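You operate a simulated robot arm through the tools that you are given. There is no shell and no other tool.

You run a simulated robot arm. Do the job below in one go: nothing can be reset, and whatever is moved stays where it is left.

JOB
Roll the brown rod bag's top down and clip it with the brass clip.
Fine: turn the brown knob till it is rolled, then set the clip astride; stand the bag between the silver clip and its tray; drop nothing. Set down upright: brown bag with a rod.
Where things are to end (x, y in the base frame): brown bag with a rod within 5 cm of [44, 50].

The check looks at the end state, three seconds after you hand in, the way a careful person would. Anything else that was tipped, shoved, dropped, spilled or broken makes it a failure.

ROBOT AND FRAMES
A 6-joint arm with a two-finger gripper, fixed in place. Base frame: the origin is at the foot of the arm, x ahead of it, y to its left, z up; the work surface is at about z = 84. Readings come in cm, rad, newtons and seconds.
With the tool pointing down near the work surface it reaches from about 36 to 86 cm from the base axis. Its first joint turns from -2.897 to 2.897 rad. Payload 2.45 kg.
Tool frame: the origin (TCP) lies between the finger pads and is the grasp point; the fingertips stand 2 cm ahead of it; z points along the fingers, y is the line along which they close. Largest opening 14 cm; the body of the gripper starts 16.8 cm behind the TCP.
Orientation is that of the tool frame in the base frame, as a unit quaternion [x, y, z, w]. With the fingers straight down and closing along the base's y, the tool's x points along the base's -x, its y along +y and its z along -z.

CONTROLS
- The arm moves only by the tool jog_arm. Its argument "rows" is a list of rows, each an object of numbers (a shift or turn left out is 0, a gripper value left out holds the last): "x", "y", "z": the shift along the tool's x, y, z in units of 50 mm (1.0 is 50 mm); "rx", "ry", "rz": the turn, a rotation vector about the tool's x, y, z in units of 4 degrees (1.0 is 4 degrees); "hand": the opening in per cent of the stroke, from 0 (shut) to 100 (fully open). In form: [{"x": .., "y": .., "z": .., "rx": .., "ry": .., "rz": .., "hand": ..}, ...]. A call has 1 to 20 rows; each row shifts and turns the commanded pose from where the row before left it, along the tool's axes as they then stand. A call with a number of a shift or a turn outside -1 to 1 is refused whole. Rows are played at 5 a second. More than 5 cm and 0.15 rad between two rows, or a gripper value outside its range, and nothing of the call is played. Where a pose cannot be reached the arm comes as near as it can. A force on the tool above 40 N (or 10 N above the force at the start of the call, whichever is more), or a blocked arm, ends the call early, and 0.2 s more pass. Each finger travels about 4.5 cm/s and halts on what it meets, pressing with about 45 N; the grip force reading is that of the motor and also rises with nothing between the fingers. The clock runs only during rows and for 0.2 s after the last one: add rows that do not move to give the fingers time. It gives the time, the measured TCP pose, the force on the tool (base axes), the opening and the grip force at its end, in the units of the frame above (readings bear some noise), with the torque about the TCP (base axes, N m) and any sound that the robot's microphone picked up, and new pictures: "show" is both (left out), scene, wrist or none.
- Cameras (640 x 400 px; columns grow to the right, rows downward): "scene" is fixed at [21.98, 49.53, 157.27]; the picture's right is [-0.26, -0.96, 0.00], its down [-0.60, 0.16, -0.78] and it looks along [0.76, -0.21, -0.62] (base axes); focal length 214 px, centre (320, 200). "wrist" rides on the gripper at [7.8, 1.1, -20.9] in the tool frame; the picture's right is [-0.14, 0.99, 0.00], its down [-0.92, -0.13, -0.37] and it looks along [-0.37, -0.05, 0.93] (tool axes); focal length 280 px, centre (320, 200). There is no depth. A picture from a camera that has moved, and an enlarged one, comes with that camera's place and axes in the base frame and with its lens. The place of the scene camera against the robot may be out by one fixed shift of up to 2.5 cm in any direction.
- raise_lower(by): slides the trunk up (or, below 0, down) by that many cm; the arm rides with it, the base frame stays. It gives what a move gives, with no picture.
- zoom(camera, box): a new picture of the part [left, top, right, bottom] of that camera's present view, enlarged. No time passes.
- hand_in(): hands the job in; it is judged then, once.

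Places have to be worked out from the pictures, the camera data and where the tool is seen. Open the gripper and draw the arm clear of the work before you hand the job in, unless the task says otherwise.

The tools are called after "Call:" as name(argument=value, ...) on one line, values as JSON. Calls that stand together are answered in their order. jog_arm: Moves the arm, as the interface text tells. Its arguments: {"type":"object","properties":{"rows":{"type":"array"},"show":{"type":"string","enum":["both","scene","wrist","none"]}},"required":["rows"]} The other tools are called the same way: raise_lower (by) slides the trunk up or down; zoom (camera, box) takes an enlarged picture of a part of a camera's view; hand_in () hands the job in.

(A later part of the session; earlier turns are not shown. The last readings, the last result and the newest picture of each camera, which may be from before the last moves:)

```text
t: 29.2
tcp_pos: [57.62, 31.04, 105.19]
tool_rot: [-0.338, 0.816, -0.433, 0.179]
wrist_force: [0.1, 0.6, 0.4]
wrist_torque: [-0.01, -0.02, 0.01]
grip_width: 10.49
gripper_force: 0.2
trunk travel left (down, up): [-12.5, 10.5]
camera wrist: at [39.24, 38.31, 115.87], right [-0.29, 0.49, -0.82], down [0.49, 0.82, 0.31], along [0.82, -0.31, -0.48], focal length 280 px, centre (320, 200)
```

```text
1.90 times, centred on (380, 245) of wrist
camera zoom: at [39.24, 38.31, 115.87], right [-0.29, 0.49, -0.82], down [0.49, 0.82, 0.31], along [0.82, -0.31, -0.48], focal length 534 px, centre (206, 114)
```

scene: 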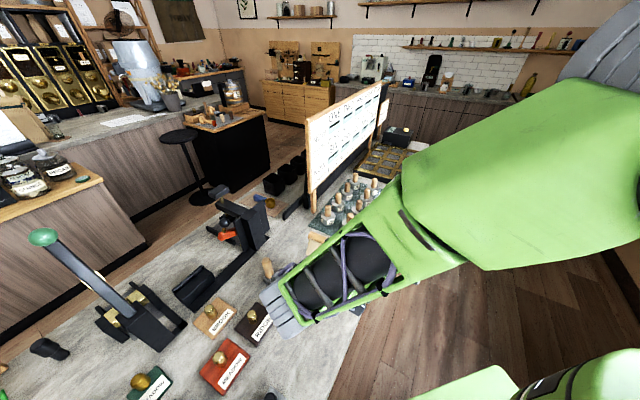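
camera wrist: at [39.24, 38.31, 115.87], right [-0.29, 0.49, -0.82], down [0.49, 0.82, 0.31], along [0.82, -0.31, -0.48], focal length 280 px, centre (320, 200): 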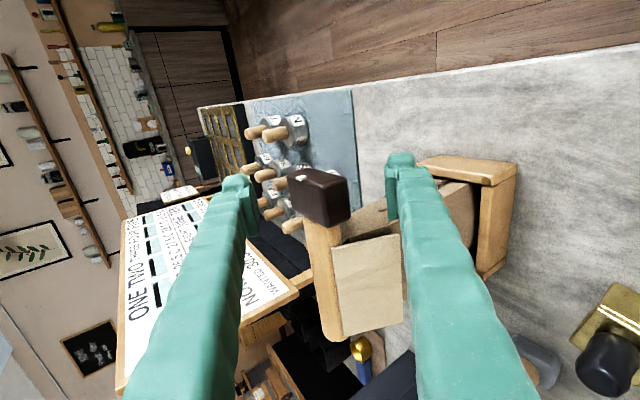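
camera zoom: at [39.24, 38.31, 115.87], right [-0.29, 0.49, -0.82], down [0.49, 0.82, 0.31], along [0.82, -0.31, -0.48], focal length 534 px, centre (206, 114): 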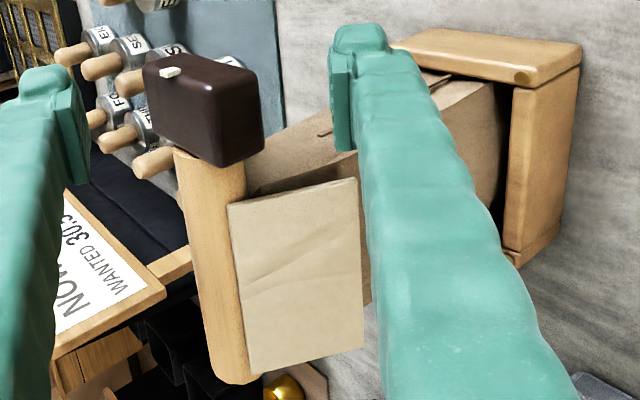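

The knob is free. I'll retract along the fingers and swing back to vertical to see how far the knob and rod have turned.

Call:
jog_arm(rows=[{"hand": 100}, {"z": -0.8}, {"z": -0.8}, {"rx": -1}, {"rx": -1}, {"rx": -1}, {"rx": -1}, {"rx": -1}, {"rx": -1}, {"rx": -1}, {"rx": -1}, {"rx": -1}, {"rx": -1}, {"rx": -1}, {"rx": -1}, {"rx": -1}, {"rx": -1}, {}])

Call:
zoom(camera="scene", box=[290, 215, 380, 305])

Call:
zoom(camera="wrist", box=[230, 120, 430, 290])

```text
t: 33.0
tcp_pos: [52.71, 35.95, 109.69]
tool_rot: [-0.383, 0.924, 0.0, -0.001]
wrist_force: [0.5, 0.0, 0.4]
wrist_torque: [-0.01, -0.01, 0.03]
grip_width: 14.01
gripper_force: 0.2
trunk travel left (down, up): [-12.5, 10.5]
camera wrist: at [46.44, 31.12, 130.49], right [-0.6, 0.8, 0.0], down [0.74, 0.56, 0.37], along [0.29, 0.22, -0.93], focal length 280 px, centre (320, 200)
```

scene: 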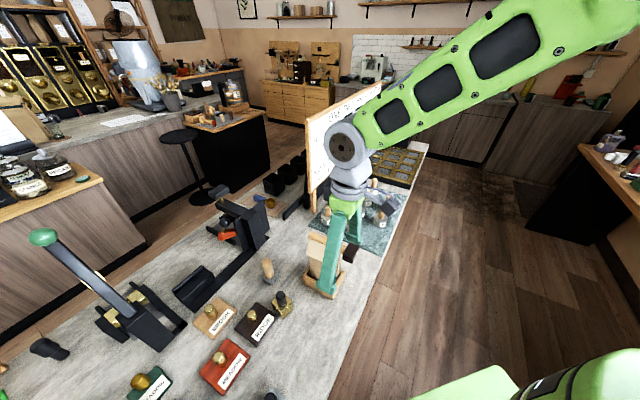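
wrist: 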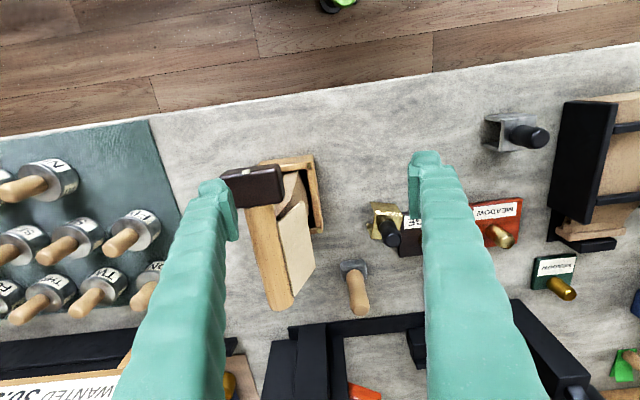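

```text
4.44 times, centred on (335, 260) of scene
camera zoom: at [21.98, 49.53, 157.27], right [-0.26, -0.96, 0.0], down [-0.6, 0.16, -0.78], along [0.76, -0.21, -0.62], focal length 953 px, centre (253, -67)
```

zoom: 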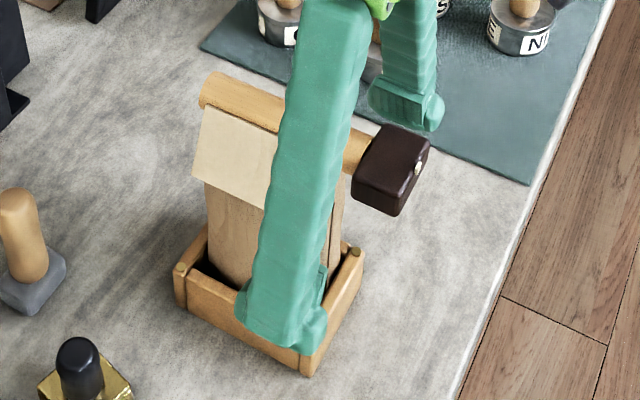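

```text
2.35 times, centred on (330, 205) of wrist
camera zoom: at [46.44, 31.12, 130.49], right [-0.6, 0.8, 0.0], down [0.74, 0.56, 0.37], along [0.29, 0.22, -0.93], focal length 660 px, centre (296, 188)
```

zoom: 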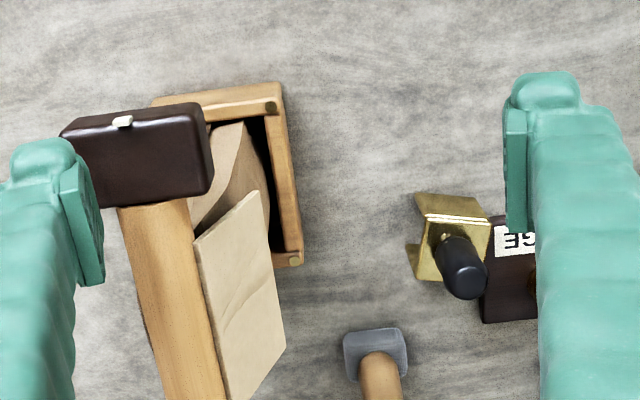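

After release the mark is back on top, so the knob only slipped in the grip: that direction is against a stop. Re-triangulating puts the knob axis at z ≈ 105.8. I'll rise, recentre on the knob at that height and grip again to try the other direction.

Call:
jog_arm(rows=[{"z": -0.8}, {"y": -0.6, "x": 0.1}, {"y": -0.6}, {}, {"z": 0.8}, {"z": 0.8}, {}, {"hand": 0}, {}, {}, {}, {}, {}, {}, {}])

Call:
zoom(camera="wrist", box=[230, 120, 430, 290])

Call:
zoom(camera="scene", box=[290, 215, 380, 305])

```text
t: 36.2
tcp_pos: [56.92, 31.21, 105.77]
tool_rot: [-0.383, 0.924, 0.0, 0.0]
wrist_force: [0.5, 0.0, 1.2]
wrist_torque: [0.02, 0.01, 0.02]
grip_width: 3.56
gripper_force: 43.3
trunk travel left (down, up): [-12.5, 10.5]
camera wrist: at [50.58, 26.46, 126.52], right [-0.6, 0.8, 0.0], down [0.74, 0.56, 0.37], along [0.29, 0.22, -0.93], focal length 280 px, centre (320, 200)
```

scene: 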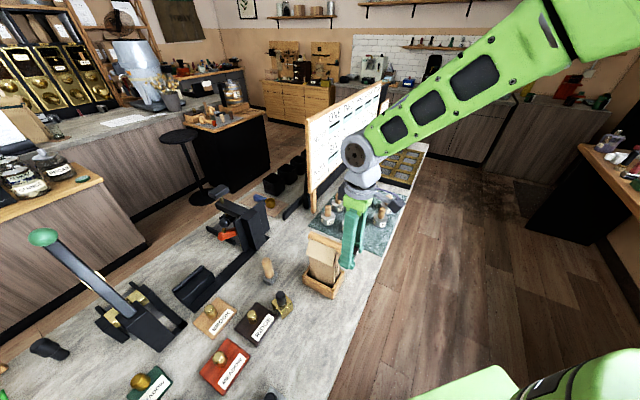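
wrist: 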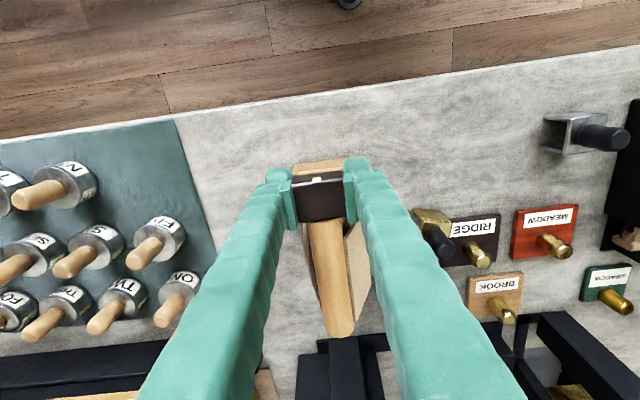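

```text
2.35 times, centred on (330, 205) of wrist
camera zoom: at [50.58, 26.46, 126.52], right [-0.6, 0.8, 0.0], down [0.74, 0.56, 0.37], along [0.29, 0.22, -0.93], focal length 660 px, centre (296, 188)
```

zoom: 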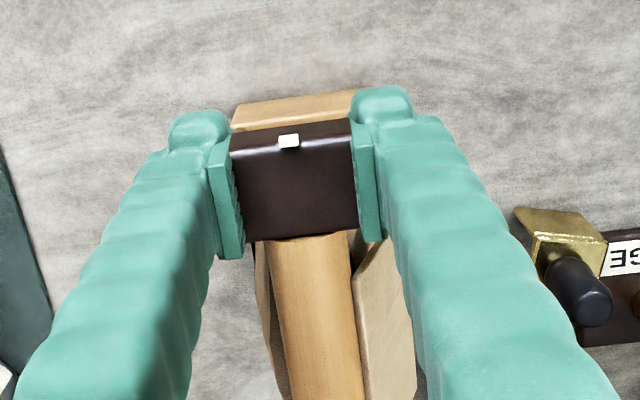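

```text
4.44 times, centred on (335, 260) of scene
camera zoom: at [21.98, 49.53, 157.27], right [-0.26, -0.96, 0.0], down [-0.6, 0.16, -0.78], along [0.76, -0.21, -0.62], focal length 953 px, centre (253, -67)
```

zoom: 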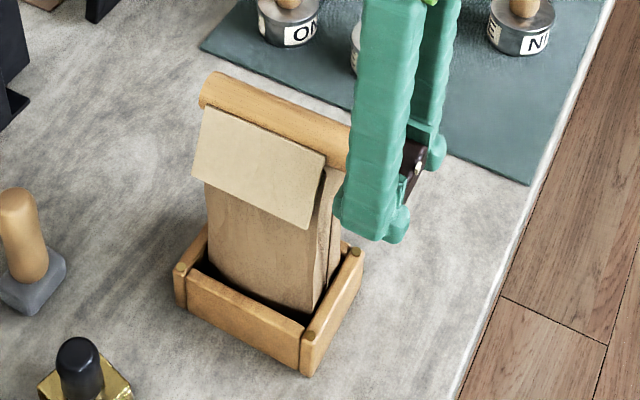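

The grip is well seated on the knob. Now I'll turn 12° the opposite way (rx negative).

Call:
jog_arm(rows=[{"rx": -1}, {"rx": -1}, {"rx": -1}, {}, {}])

Call:
zoom(camera="wrist", box=[230, 120, 430, 290])

Call:
zoom(camera="scene", box=[290, 215, 380, 305])

```text
t: 37.4
tcp_pos: [56.87, 31.27, 105.91]
tool_rot: [-0.381, 0.919, 0.097, -0.038]
wrist_force: [2.0, -0.1, 5.2]
wrist_torque: [0.15, -0.23, -0.08]
grip_width: 3.57
gripper_force: 44.1
trunk travel left (down, up): [-12.5, 10.5]
camera wrist: at [53.5, 23.43, 126.3], right [-0.59, 0.78, 0.21], down [0.79, 0.51, 0.34], along [0.16, 0.36, -0.92], focal length 280 px, centre (320, 200)
```

scene: 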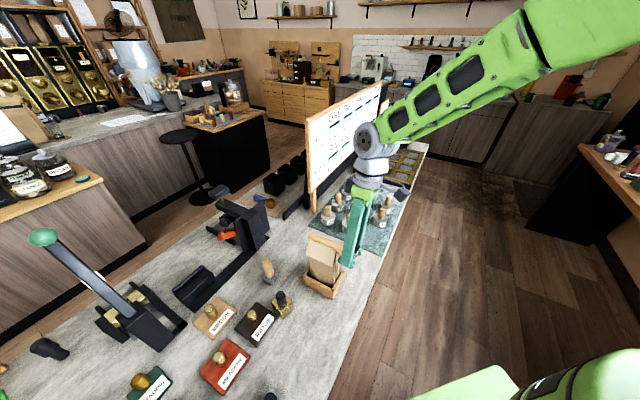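
wrist: 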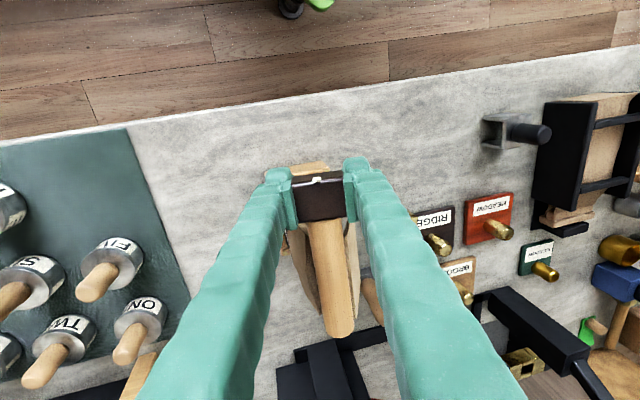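

```text
2.35 times, centred on (330, 205) of wrist
camera zoom: at [53.5, 23.43, 126.3], right [-0.59, 0.78, 0.21], down [0.79, 0.51, 0.34], along [0.16, 0.36, -0.92], focal length 660 px, centre (296, 188)
```

zoom: 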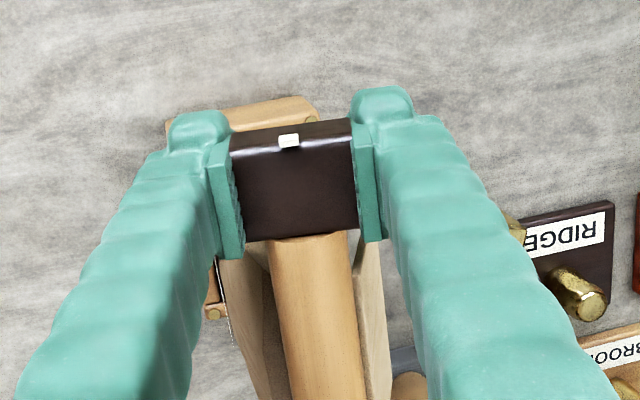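

```text
4.44 times, centred on (335, 260) of scene
camera zoom: at [21.98, 49.53, 157.27], right [-0.26, -0.96, 0.0], down [-0.6, 0.16, -0.78], along [0.76, -0.21, -0.62], focal length 953 px, centre (253, -67)
```

zoom: 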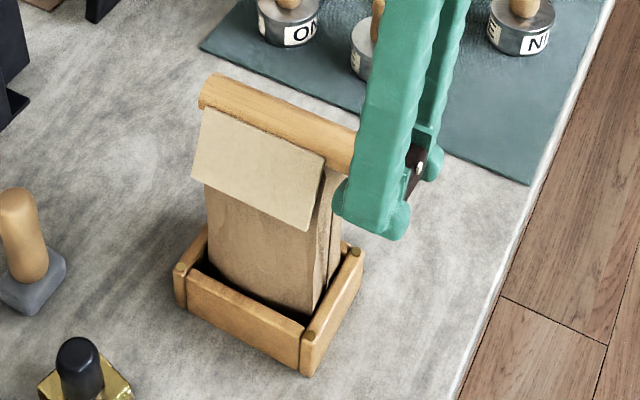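

The torque is very low and the mark moves with the hand, so this is the rolling direction. I'll continue another 24°.

Call:
jog_arm(rows=[{"rx": -1}, {"rx": -1}, {"rx": -1}, {"rx": -1}, {"rx": -1}, {"rx": -1}, {}, {}])

Call:
zoom(camera="wrist", box=[230, 120, 430, 290])

Call:
zoom(camera="scene", box=[290, 215, 380, 305])

```text
t: 39.2
tcp_pos: [56.58, 31.29, 105.81]
tool_rot: [-0.364, 0.879, 0.285, -0.118]
wrist_force: [3.4, -0.1, 13.2]
wrist_torque: [0.47, -0.57, -0.16]
grip_width: 3.59
gripper_force: 44.6
trunk travel left (down, up): [-12.5, 10.5]
camera wrist: at [59.08, 17.65, 123.16], right [-0.47, 0.66, 0.58], down [0.88, 0.42, 0.22], along [-0.1, 0.62, -0.78], focal length 280 px, centre (320, 200)
```

scene: 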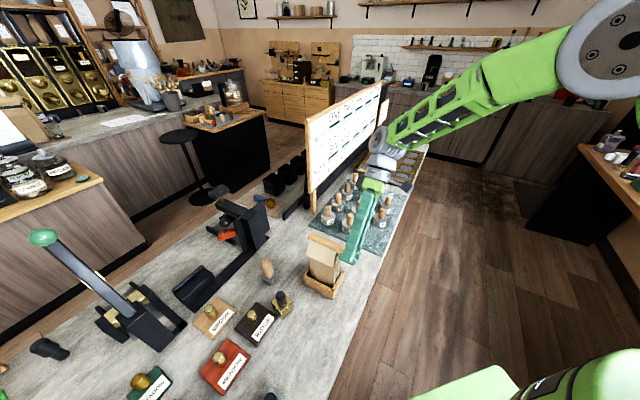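
wrist: 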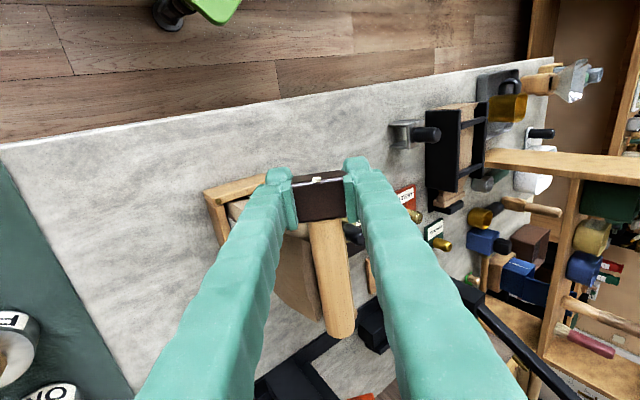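

```text
2.35 times, centred on (330, 205) of wrist
camera zoom: at [59.08, 17.65, 123.16], right [-0.47, 0.66, 0.58], down [0.88, 0.42, 0.22], along [-0.1, 0.62, -0.78], focal length 660 px, centre (296, 188)
```

zoom: 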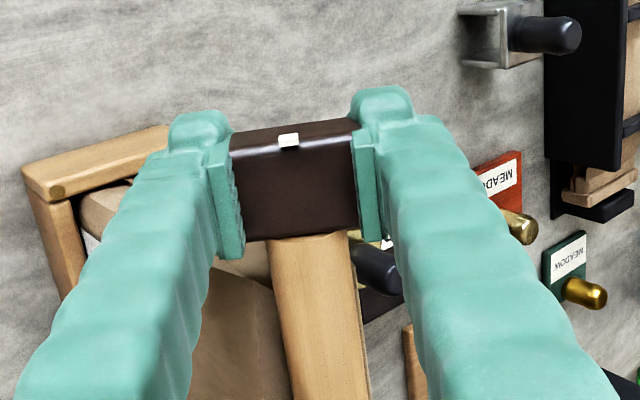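

```text
4.44 times, centred on (335, 260) of scene
camera zoom: at [21.98, 49.53, 157.27], right [-0.26, -0.96, 0.0], down [-0.6, 0.16, -0.78], along [0.76, -0.21, -0.62], focal length 953 px, centre (253, -67)
```

zoom: 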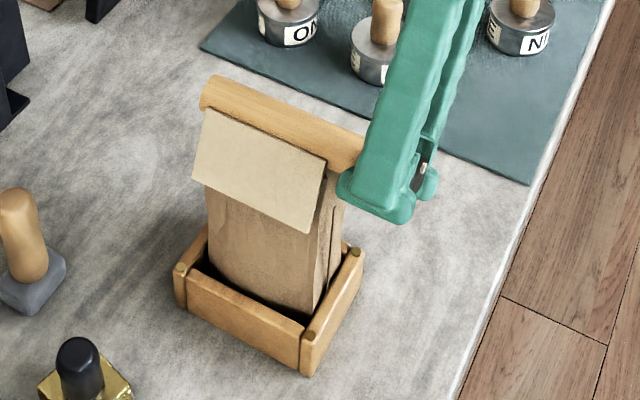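

The mark stays with the fingers at 36° turned. The tool presses down with 13 N, so I'll ease up slightly while continuing to about 60°.

Call:
jog_arm(rows=[{"y": 0.02, "z": -0.025}, {"rx": -1}, {"rx": -1}, {"rx": -1}, {"rx": -1}, {"rx": -1}, {"rx": -1}, {}, {}])

Call:
zoom(camera="wrist", box=[230, 120, 430, 290])

Call:
zoom(camera="scene", box=[290, 215, 380, 305])

```text
t: 41.2
tcp_pos: [56.62, 31.45, 105.87]
tool_rot: [-0.332, 0.8, 0.462, -0.191]
wrist_force: [0.1, -0.6, 0.2]
wrist_torque: [-0.28, 0.24, 0.0]
grip_width: 3.58
gripper_force: 45.1
trunk travel left (down, up): [-12.5, 10.5]
camera wrist: at [63.54, 13.45, 117.1], right [-0.25, 0.45, 0.86], down [0.92, 0.38, 0.07], along [-0.29, 0.81, -0.51], focal length 280 px, centre (320, 200)
```

scene: 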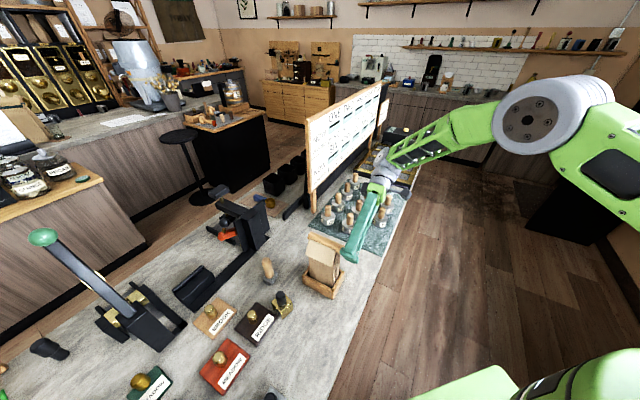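
wrist: 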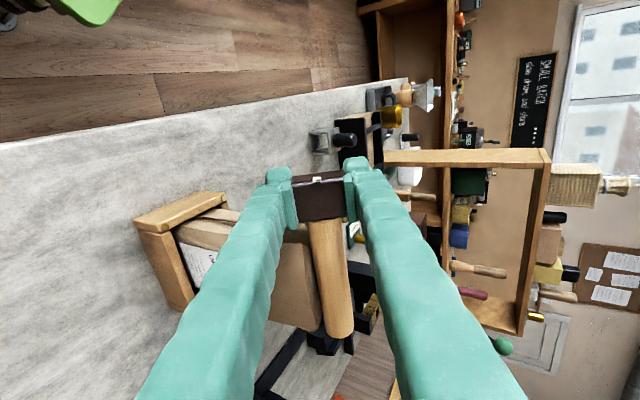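

```text
2.35 times, centred on (330, 205) of wrist
camera zoom: at [63.54, 13.45, 117.1], right [-0.25, 0.45, 0.86], down [0.92, 0.38, 0.07], along [-0.29, 0.81, -0.51], focal length 660 px, centre (296, 188)
```

zoom: 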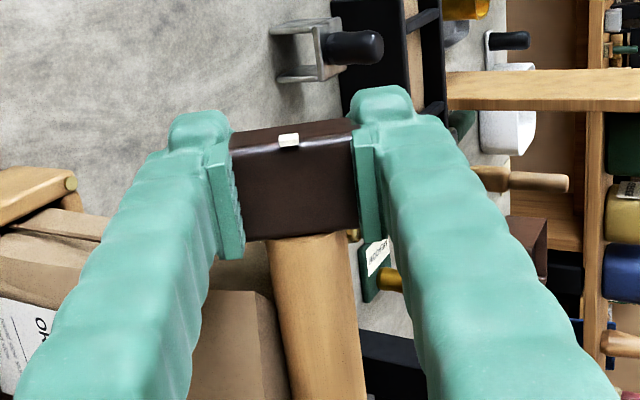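

```text
4.44 times, centred on (335, 260) of scene
camera zoom: at [21.98, 49.53, 157.27], right [-0.26, -0.96, 0.0], down [-0.6, 0.16, -0.78], along [0.76, -0.21, -0.62], focal length 953 px, centre (253, -67)
```

zoom: 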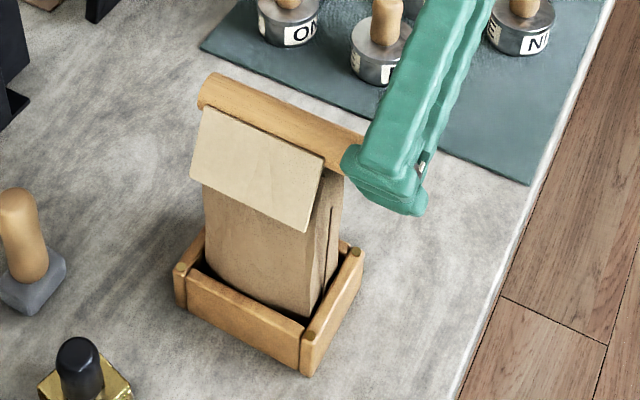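

It turned cleanly to 60° with almost no force. I'll open the fingers and check that the knob holds this angle.

Call:
jog_arm(rows=[{"hand": 75}, {}, {}, {}, {}, {"z": -0.7}, {"z": -0.7}, {}])

Call:
zoom(camera="wrist", box=[230, 120, 430, 290])

Call:
zoom(camera="scene", box=[290, 215, 380, 305])

```text
t: 43.0
tcp_pos: [61.11, 26.93, 109.46]
tool_rot: [-0.331, 0.8, 0.462, -0.191]
wrist_force: [0.6, -0.2, 0.7]
wrist_torque: [0.0, -0.03, 0.0]
grip_width: 10.49
gripper_force: 0.1
trunk travel left (down, up): [-12.5, 10.5]
camera wrist: at [67.95, 9.07, 120.71], right [-0.25, 0.45, 0.86], down [0.92, 0.38, 0.07], along [-0.29, 0.81, -0.51], focal length 280 px, centre (320, 200)
```

scene: 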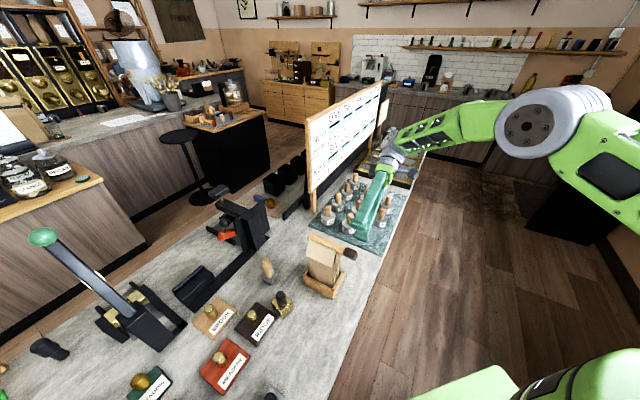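
wrist: 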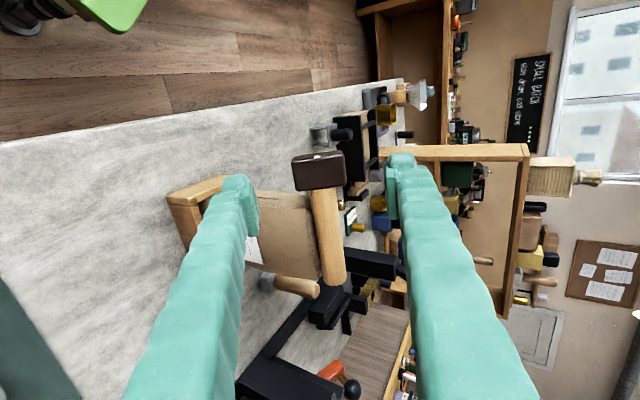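

```text
2.35 times, centred on (330, 205) of wrist
camera zoom: at [67.95, 9.07, 120.71], right [-0.25, 0.45, 0.86], down [0.92, 0.38, 0.07], along [-0.29, 0.81, -0.51], focal length 660 px, centre (296, 188)
```

zoom: 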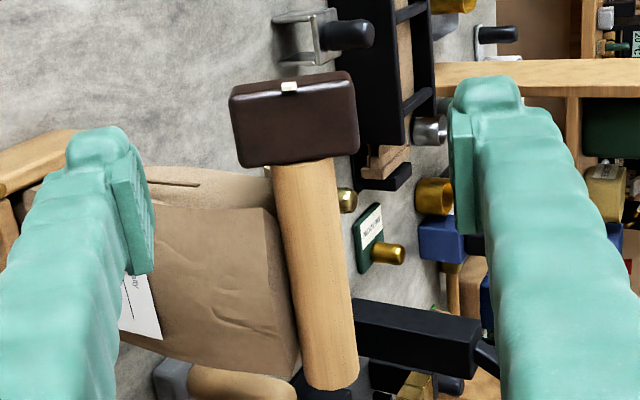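

```text
4.44 times, centred on (335, 260) of scene
camera zoom: at [21.98, 49.53, 157.27], right [-0.26, -0.96, 0.0], down [-0.6, 0.16, -0.78], along [0.76, -0.21, -0.62], focal length 953 px, centre (253, -67)
```

zoom: 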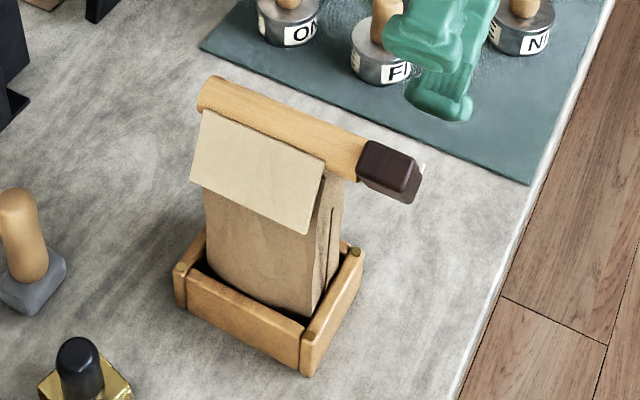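

The knob holds its 60° turn. I'll swing the hand 90° back around the knob axis to a +30° tilt to regrip the other pair of faces.

Call:
jog_arm(rows=[{"rx": 1, "y": 0.102}, {"rx": 1, "y": 0.102}, {"rx": 1, "y": 0.102}, {"rx": 1, "y": 0.102}, {"rx": 1, "y": 0.102}, {"rx": 1, "y": 0.102}, {"rx": 1, "y": 0.102}, {"rx": 1, "y": 0.102}, {"rx": 1, "y": 0.102}, {"rx": 1, "y": 0.102}, {"rx": 1, "y": 0.102}, {"rx": 1, "y": 0.102}, {"rx": 1, "y": 0.102}, {"rx": 1, "y": 0.102}, {"rx": 1, "y": 0.102}, {"rx": 1, "y": 0.102}, {"rx": 1, "y": 0.102}, {"rx": 1, "y": 0.102}, {"rx": 1, "y": 0.102}, {"rx": 1, "y": 0.102}], show="none")

Call:
jog_arm(rows=[{"rx": 1, "y": 0.102}, {"rx": 1, "y": 0.102}, {"rx": 0.5, "y": 0.05}, {}, {}])

Call:
zoom(camera="wrist", box=[230, 120, 430, 290])

```text
t: 47.2
tcp_pos: [54.74, 33.17, 112.98]
tool_rot: [-0.377, 0.91, -0.161, 0.067]
wrist_force: [-0.2, 0.2, -0.5]
wrist_torque: [-0.03, -0.03, 0.02]
grip_width: 10.5
gripper_force: 0.1
trunk travel left (down, up): [-12.5, 10.5]
```

```text
t: 48.4
tcp_pos: [53.94, 33.87, 112.43]
tool_rot: [-0.37, 0.892, -0.24, 0.098]
wrist_force: [-0.1, 0.0, 0.1]
wrist_torque: [0.0, 0.03, -0.01]
grip_width: 10.51
gripper_force: 0.1
trunk travel left (down, up): [-12.5, 10.5]
camera wrist: at [40.4, 36.41, 129.78], right [-0.51, 0.7, -0.5], down [0.6, 0.7, 0.38], along [0.62, -0.1, -0.78], focal length 280 px, centre (320, 200)
```

scene: 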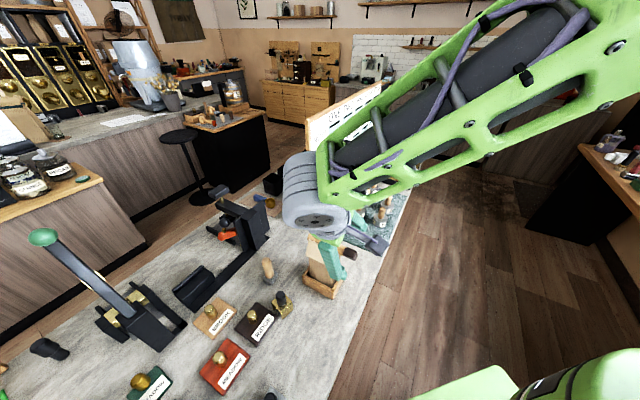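
wrist: 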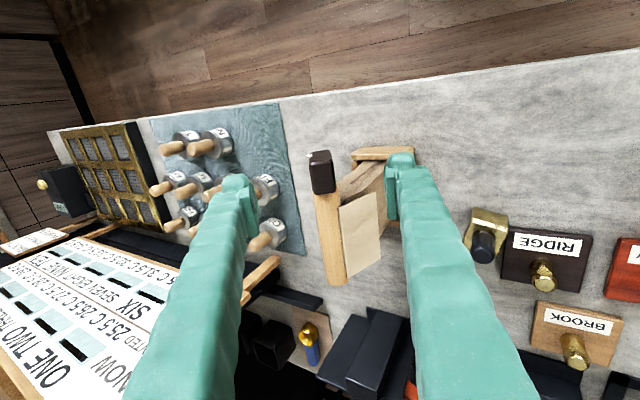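

```text
2.35 times, centred on (330, 205) of wrist
camera zoom: at [40.4, 36.41, 129.78], right [-0.51, 0.7, -0.5], down [0.6, 0.7, 0.38], along [0.62, -0.1, -0.78], focal length 660 px, centre (296, 188)
```

zoom: 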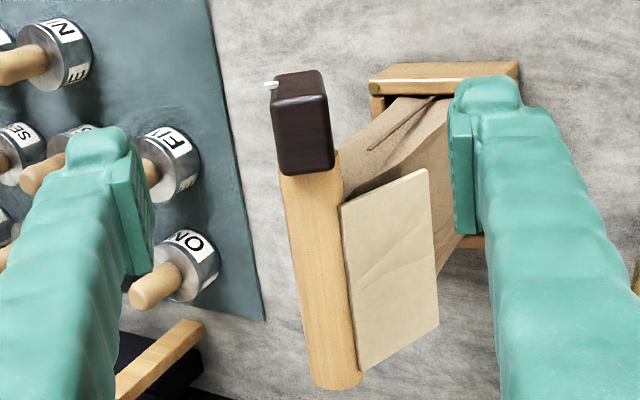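

The knob's thin side (about 2 cm) is now centred between the fingers. I'll move in 7.5 cm and grip its broad faces.

Call:
jog_arm(rows=[{"z": 0.75}, {"z": 0.75}, {}, {"hand": 0}, {}, {}, {}, {}, {}, {}])

Call:
zoom(camera="wrist", box=[230, 120, 430, 290])

```text
t: 50.6
tcp_pos: [56.43, 31.49, 105.94]
tool_rot: [-0.37, 0.892, -0.24, 0.099]
wrist_force: [0.0, -0.8, 0.9]
wrist_torque: [-0.03, 0.04, -0.07]
grip_width: 3.6
gripper_force: 45.3
trunk travel left (down, up): [-12.5, 10.5]
camera wrist: at [42.92, 34.03, 123.28], right [-0.51, 0.7, -0.5], down [0.6, 0.7, 0.38], along [0.62, -0.1, -0.78], focal length 280 px, centre (320, 200)
```

scene: 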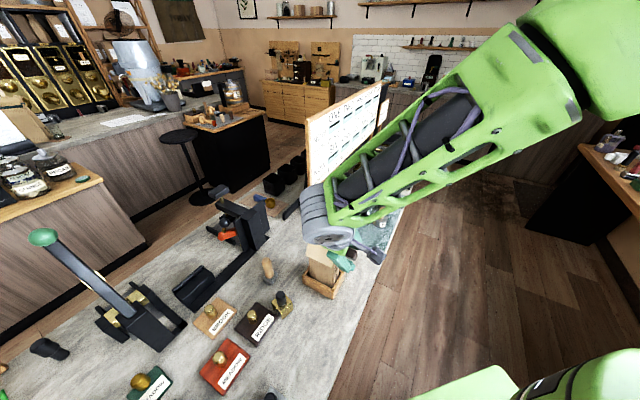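
wrist: 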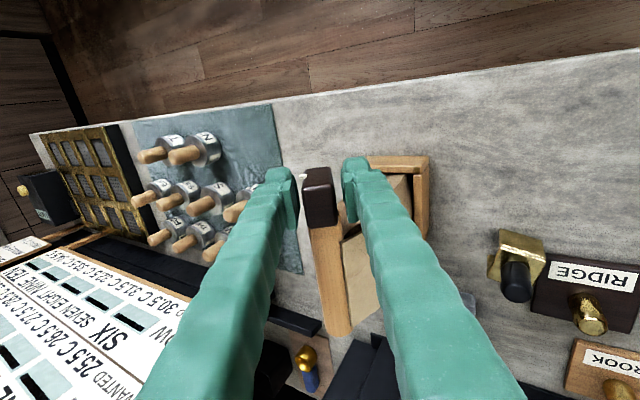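

```text
2.35 times, centred on (330, 205) of wrist
camera zoom: at [42.92, 34.03, 123.28], right [-0.51, 0.7, -0.5], down [0.6, 0.7, 0.38], along [0.62, -0.1, -0.78], focal length 660 px, centre (296, 188)
```

zoom: 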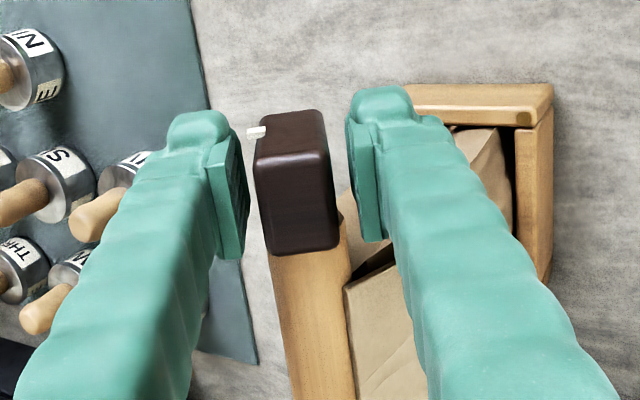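

The grip holds at 3.6 cm. I'll turn through the next stroke, first half now.

Call:
jog_arm(rows=[{"rx": -1}, {"rx": -1}, {"rx": -1}, {"rx": -1}, {"rx": -1}, {"rx": -1}, {"rx": -1}, {"rx": -1}, {}], show="wrist")

Call:
zoom(camera="wrist", box=[230, 120, 430, 290])

Call:
zoom(camera="scene", box=[290, 215, 380, 305])

```text
t: 52.6
tcp_pos: [56.65, 31.32, 105.85]
tool_rot: [-0.382, 0.924, 0.016, -0.005]
wrist_force: [0.0, 3.4, 12.2]
wrist_torque: [0.53, -0.47, 0.15]
grip_width: 3.61
gripper_force: 45.4
trunk travel left (down, up): [-12.5, 10.5]
camera wrist: at [50.77, 26.02, 126.64], right [-0.6, 0.8, 0.04], down [0.75, 0.55, 0.37], along [0.27, 0.25, -0.93], focal length 280 px, centre (320, 200)
```

wrist: 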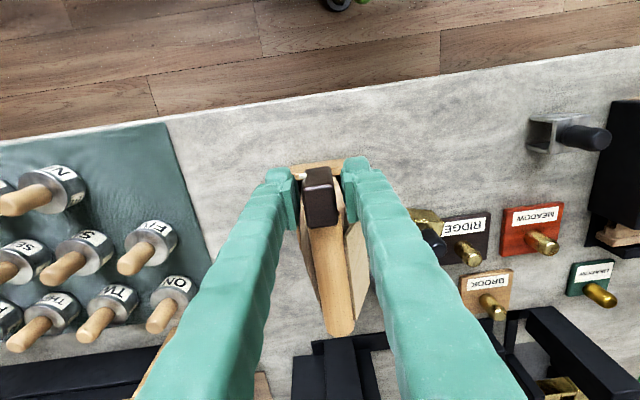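

```text
2.35 times, centred on (330, 205) of wrist
camera zoom: at [50.77, 26.02, 126.64], right [-0.6, 0.8, 0.04], down [0.75, 0.55, 0.37], along [0.27, 0.25, -0.93], focal length 660 px, centre (296, 188)
```

zoom: 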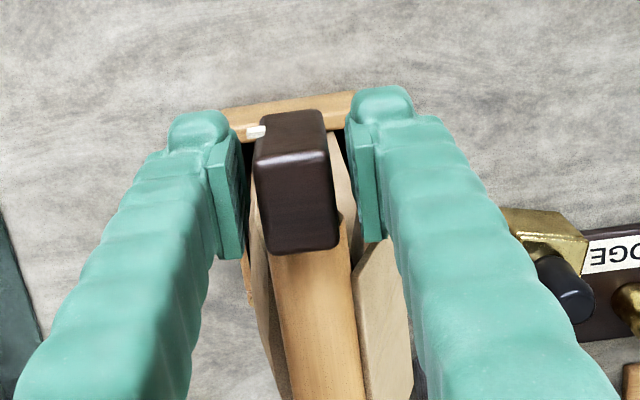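

```text
4.44 times, centred on (335, 260) of scene
camera zoom: at [21.98, 49.53, 157.27], right [-0.26, -0.96, 0.0], down [-0.6, 0.16, -0.78], along [0.76, -0.21, -0.62], focal length 953 px, centre (253, -67)
```

zoom: 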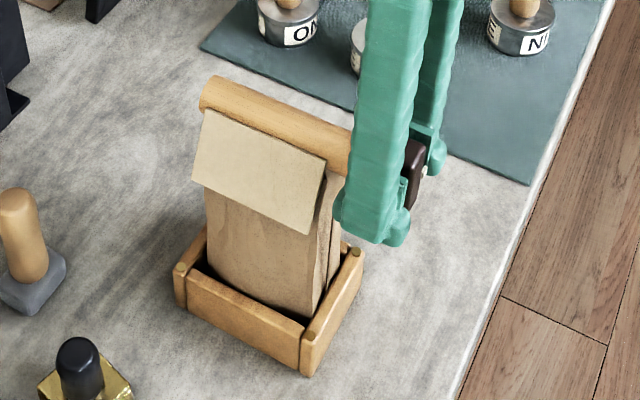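

Total turn is about 92° and the grip is holding. I'll ease up 1.5 mm and complete the stroke to −60° tilt.

Call:
jog_arm(rows=[{"z": -0.03}, {"rx": -1}, {"rx": -1}, {"rx": -1}, {"rx": -1}, {"rx": -1}, {"rx": -1}, {"rx": -1}, {"rx": -1}, {"rx": -1}, {"rx": -1}, {"rx": -1}, {"rx": -1}, {"rx": -1}, {"rx": -1}, {"rx": -0.5}, {}], show="wrist")

Call:
zoom(camera="scene", box=[290, 215, 380, 305])

```text
t: 56.2
tcp_pos: [56.61, 31.35, 105.94]
tool_rot: [-0.331, 0.8, 0.462, -0.191]
wrist_force: [0.8, 0.8, -4.6]
wrist_torque: [-0.03, 0.04, 0.07]
grip_width: 3.63
gripper_force: 45.6
trunk travel left (down, up): [-12.5, 10.5]
camera wrist: at [63.47, 13.42, 117.29], right [-0.25, 0.45, 0.86], down [0.92, 0.38, 0.07], along [-0.29, 0.81, -0.51], focal length 280 px, centre (320, 200)
```

wrist: 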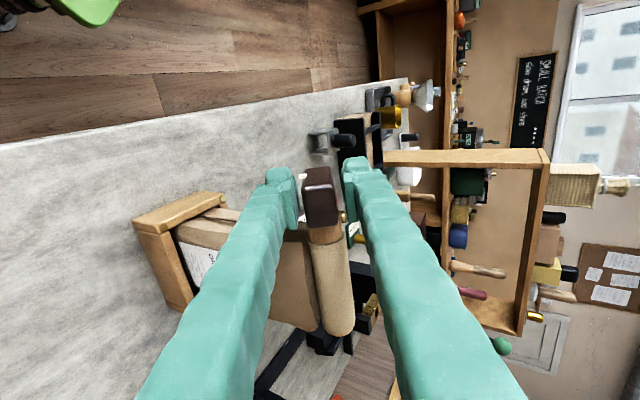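

```text
4.44 times, centred on (335, 260) of scene
camera zoom: at [21.98, 49.53, 157.27], right [-0.26, -0.96, 0.0], down [-0.6, 0.16, -0.78], along [0.76, -0.21, -0.62], focal length 953 px, centre (253, -67)
```

zoom: 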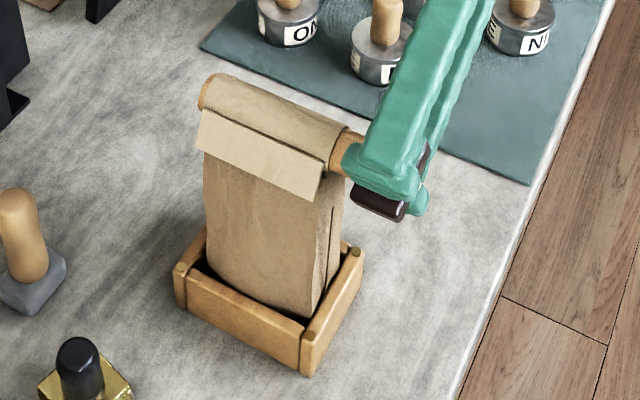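

The paper is wrapping over the rod and the flap is shorter, so it is rolling. I'll do the next regrip: open, retract and swing back 90°.

Call:
jog_arm(rows=[{"hand": 75}, {}, {}, {}, {}, {"z": -0.75}, {"z": -0.75}, {"rx": 1, "y": 0.105}, {"rx": 1, "y": 0.105}, {"rx": 1, "y": 0.105}, {"rx": 1, "y": 0.105}, {"rx": 1, "y": 0.105}, {"rx": 1, "y": 0.105}, {"rx": 1, "y": 0.105}, {"rx": 1, "y": 0.105}, {"rx": 1, "y": 0.105}, {"rx": 1, "y": 0.105}], show="none")

Call:
jog_arm(rows=[{"rx": 1, "y": 0.105}, {"rx": 1, "y": 0.105}, {"rx": 1, "y": 0.105}, {"rx": 1, "y": 0.105}, {"rx": 1, "y": 0.105}, {"rx": 1, "y": 0.105}, {"rx": 1, "y": 0.105}, {"rx": 1, "y": 0.105}, {"rx": 1, "y": 0.105}, {"rx": 1, "y": 0.105}, {"rx": 1, "y": 0.105}, {"rx": 1, "y": 0.105}, {"rx": 0.5, "y": 0.05}, {}, {}])

Call:
zoom(camera="wrist", box=[230, 120, 430, 290])

```text
t: 59.8
tcp_pos: [58.54, 29.42, 113.28]
tool_rot: [-0.377, 0.91, 0.159, -0.065]
wrist_force: [0.7, -0.5, -1.0]
wrist_torque: [-0.01, -0.02, 0.02]
grip_width: 10.47
gripper_force: 0.0
trunk travel left (down, up): [-12.5, 10.5]
```

```text
t: 63.0
tcp_pos: [54.16, 33.9, 112.95]
tool_rot: [-0.37, 0.892, -0.239, 0.099]
wrist_force: [0.4, -0.5, -0.9]
wrist_torque: [0.02, 0.0, -0.01]
grip_width: 10.48
gripper_force: 0.0
trunk travel left (down, up): [-12.5, 10.5]
camera wrist: at [40.5, 36.35, 130.35], right [-0.51, 0.7, -0.5], down [0.6, 0.7, 0.38], along [0.62, -0.1, -0.78], focal length 280 px, centre (320, 200)
```

scene: 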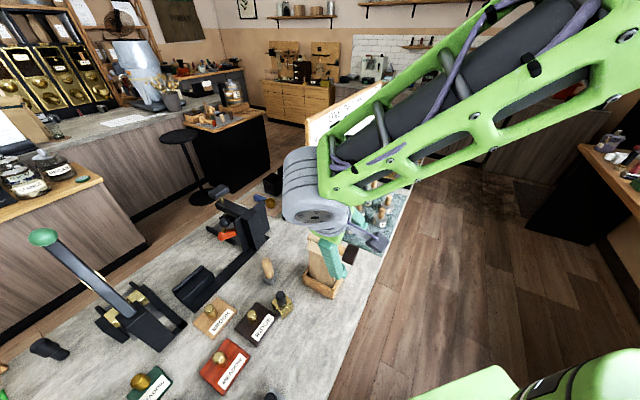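
wrist: 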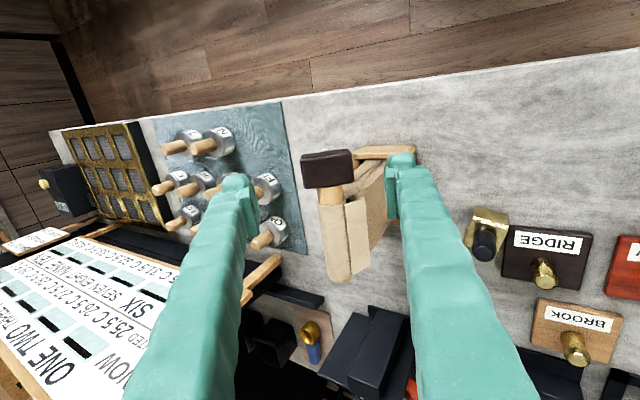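

```text
2.35 times, centred on (330, 205) of wrist
camera zoom: at [40.5, 36.35, 130.35], right [-0.51, 0.7, -0.5], down [0.6, 0.7, 0.38], along [0.62, -0.1, -0.78], focal length 660 px, centre (296, 188)
```

zoom: 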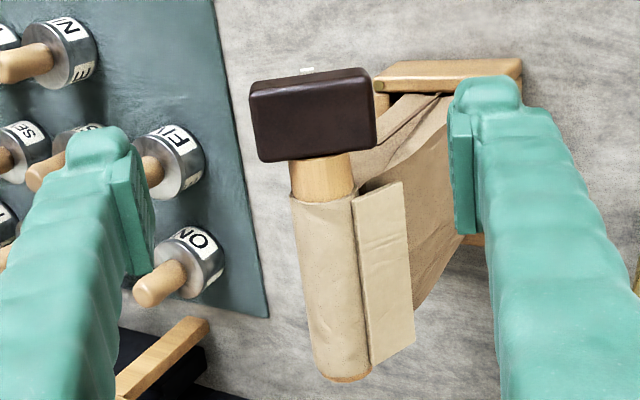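

The roll is progressing evenly. I'll correct 4.5 mm sideways, move in, grip and turn the first half of the stroke.

Call:
jog_arm(rows=[{"z": 0.78, "y": 0.09}, {"z": 0.78}, {}, {"hand": 0}, {}, {}, {}, {}, {}, {"rx": -1}, {"rx": -1}, {"rx": -1}, {"rx": -1}, {"rx": -1}, {"rx": -1}, {"rx": -1}, {"rx": -1}, {}], show="wrist")

Call:
zoom(camera="wrist", box=[230, 120, 430, 290])

Call:
zoom(camera="scene", box=[290, 215, 380, 305])

```text
t: 66.8
tcp_pos: [56.39, 31.31, 105.93]
tool_rot: [-0.383, 0.924, 0.016, -0.007]
wrist_force: [-1.0, 3.6, 16.8]
wrist_torque: [0.45, -0.4, 0.03]
grip_width: 3.61
gripper_force: 44.9
trunk travel left (down, up): [-12.5, 10.5]
camera wrist: at [50.61, 26.02, 126.67], right [-0.6, 0.8, 0.04], down [0.75, 0.55, 0.36], along [0.27, 0.25, -0.93], focal length 280 px, centre (320, 200)
```

wrist: 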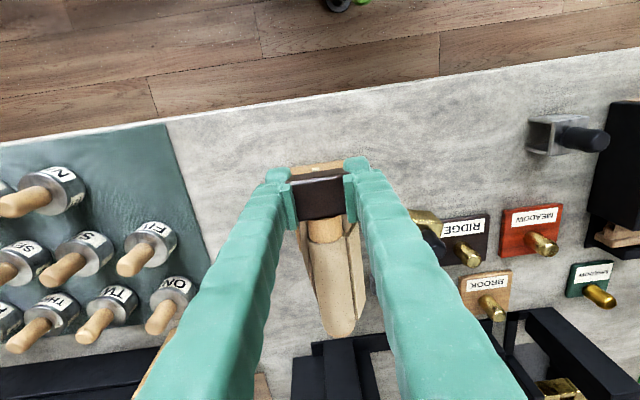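

```text
2.35 times, centred on (330, 205) of wrist
camera zoom: at [50.61, 26.02, 126.67], right [-0.6, 0.8, 0.04], down [0.75, 0.55, 0.36], along [0.27, 0.25, -0.93], focal length 660 px, centre (296, 188)
```

zoom: 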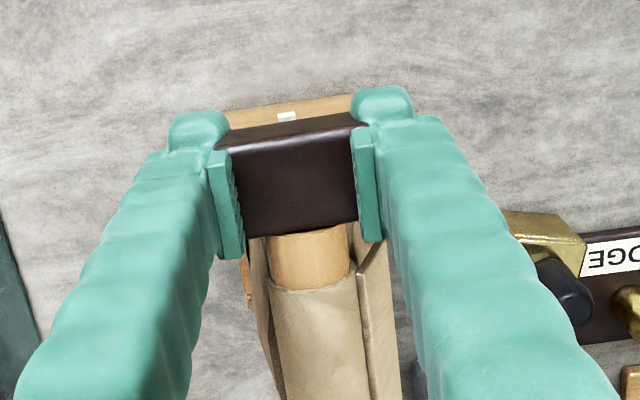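

```text
4.44 times, centred on (335, 260) of scene
camera zoom: at [21.98, 49.53, 157.27], right [-0.26, -0.96, 0.0], down [-0.6, 0.16, -0.78], along [0.76, -0.21, -0.62], focal length 953 px, centre (253, -67)
```

zoom: 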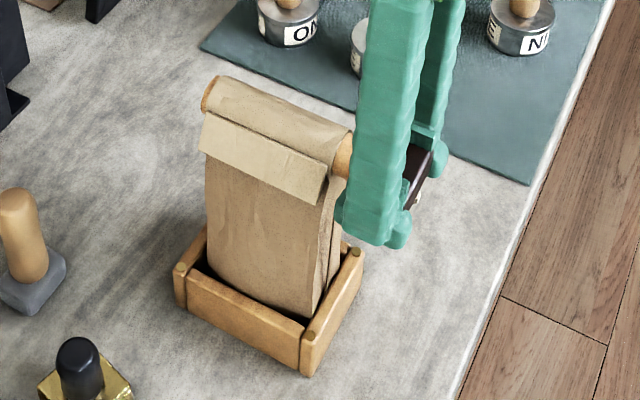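

Total turn is about 182° and the mark now faces down. I'll ease up 2 mm and finish this stroke.

Call:
jog_arm(rows=[{"z": -0.04}, {"rx": -1}, {"rx": -1}, {"rx": -1}, {"rx": -1}, {"rx": -1}, {"rx": -1}, {"rx": -1}, {"rx": -1}, {"rx": -1}, {"rx": -1}, {"rx": -1}, {"rx": -1}, {"rx": -1}, {"rx": -1}, {"rx": -0.5}, {}], show="wrist")

Call:
zoom(camera="scene", box=[290, 215, 380, 305])

Call:
zoom(camera="wrist", box=[120, 120, 430, 350])

```text
t: 70.4
tcp_pos: [56.59, 31.38, 106.06]
tool_rot: [-0.331, 0.8, 0.462, -0.191]
wrist_force: [2.1, 2.7, -5.7]
wrist_torque: [0.05, -0.01, 0.04]
grip_width: 3.59
gripper_force: 45.0
trunk travel left (down, up): [-12.5, 10.5]
camera wrist: at [63.44, 13.54, 117.29], right [-0.25, 0.45, 0.86], down [0.92, 0.38, 0.07], along [-0.29, 0.81, -0.51], focal length 280 px, centre (320, 200)
```

wrist: 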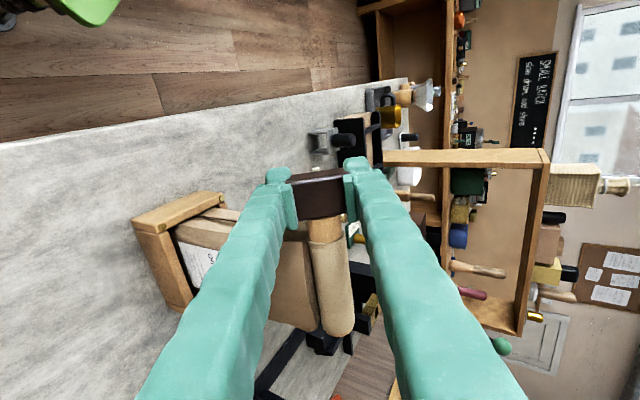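

```text
4.44 times, centred on (335, 260) of scene
camera zoom: at [21.98, 49.53, 157.27], right [-0.26, -0.96, 0.0], down [-0.6, 0.16, -0.78], along [0.76, -0.21, -0.62], focal length 953 px, centre (253, -67)
```

zoom: 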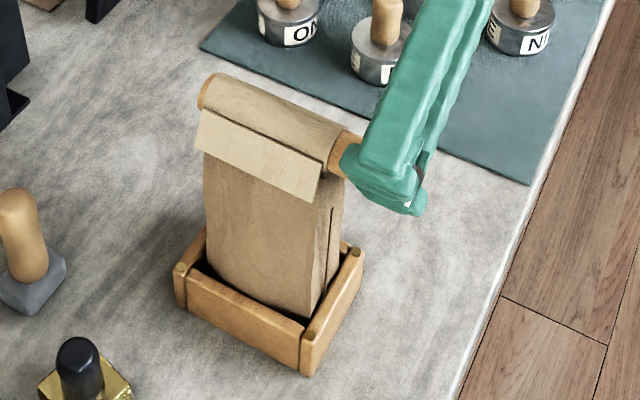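

```text
1.74 times, centred on (275, 235) of wrist
camera zoom: at [63.44, 13.54, 117.29], right [-0.25, 0.45, 0.86], down [0.92, 0.38, 0.07], along [-0.29, 0.81, -0.51], focal length 488 px, centre (398, 139)
```

zoom: 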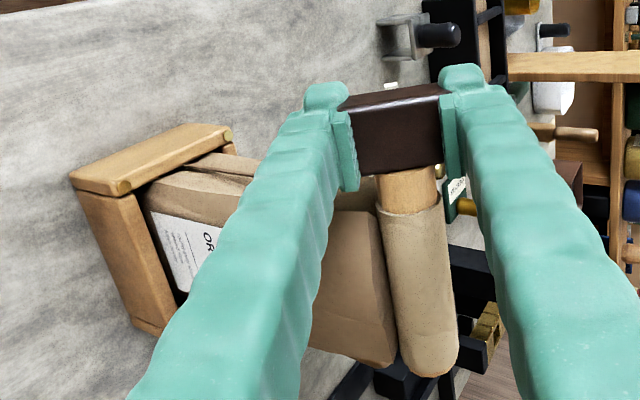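

Total turn is about 242°. I'll do another regrip cycle.

Call:
jog_arm(rows=[{"hand": 75}, {}, {}, {}, {}, {"z": -0.75}, {"z": -0.75}, {"rx": 1, "y": 0.105}, {"rx": 1, "y": 0.105}, {"rx": 1, "y": 0.105}, {"rx": 1, "y": 0.105}, {"rx": 1, "y": 0.105}, {"rx": 1, "y": 0.105}, {"rx": 1, "y": 0.105}, {"rx": 1, "y": 0.105}, {"rx": 1, "y": 0.105}, {"rx": 1, "y": 0.105}], show="none")

Call:
jog_arm(rows=[{"rx": 1, "y": 0.105}, {"rx": 1, "y": 0.105}, {"rx": 1, "y": 0.105}, {"rx": 1, "y": 0.105}, {"rx": 1, "y": 0.105}, {"rx": 1, "y": 0.105}, {"rx": 1, "y": 0.105}, {"rx": 1, "y": 0.105}, {"rx": 1, "y": 0.105}, {"rx": 1, "y": 0.105}, {"rx": 1, "y": 0.105}, {"rx": 1, "y": 0.105}, {"rx": 0.5, "y": 0.14}, {}, {}])

Call:
zoom(camera="wrist", box=[230, 120, 430, 290])

```text
t: 74.0
tcp_pos: [58.54, 29.49, 113.37]
tool_rot: [-0.377, 0.91, 0.159, -0.066]
wrist_force: [-1.1, -0.1, -0.3]
wrist_torque: [-0.01, -0.01, 0.0]
grip_width: 10.53
gripper_force: 0.1
trunk travel left (down, up): [-12.5, 10.5]
```

```text
t: 77.2
tcp_pos: [53.74, 34.11, 112.8]
tool_rot: [-0.369, 0.892, -0.239, 0.099]
wrist_force: [-0.3, -0.7, -0.6]
wrist_torque: [0.01, 0.03, 0.02]
grip_width: 10.51
gripper_force: 0.0
trunk travel left (down, up): [-12.5, 10.5]
camera wrist: at [40.17, 36.66, 130.1], right [-0.51, 0.7, -0.5], down [0.6, 0.7, 0.38], along [0.62, -0.1, -0.78], focal length 280 px, centre (320, 200)
```

scene: 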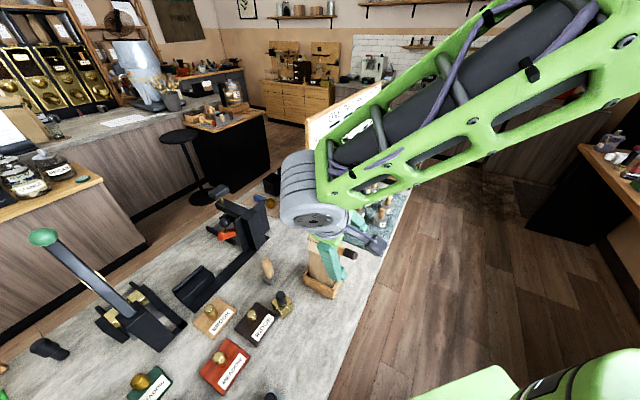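
wrist: 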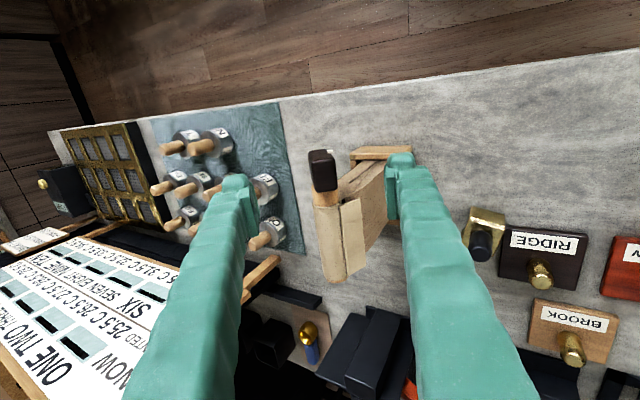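

```text
2.35 times, centred on (330, 205) of wrist
camera zoom: at [40.17, 36.66, 130.1], right [-0.51, 0.7, -0.5], down [0.6, 0.7, 0.38], along [0.62, -0.1, -0.78], focal length 660 px, centre (296, 188)
```

zoom: 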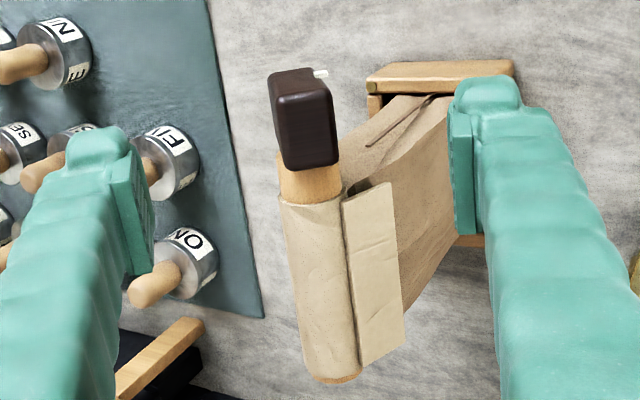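

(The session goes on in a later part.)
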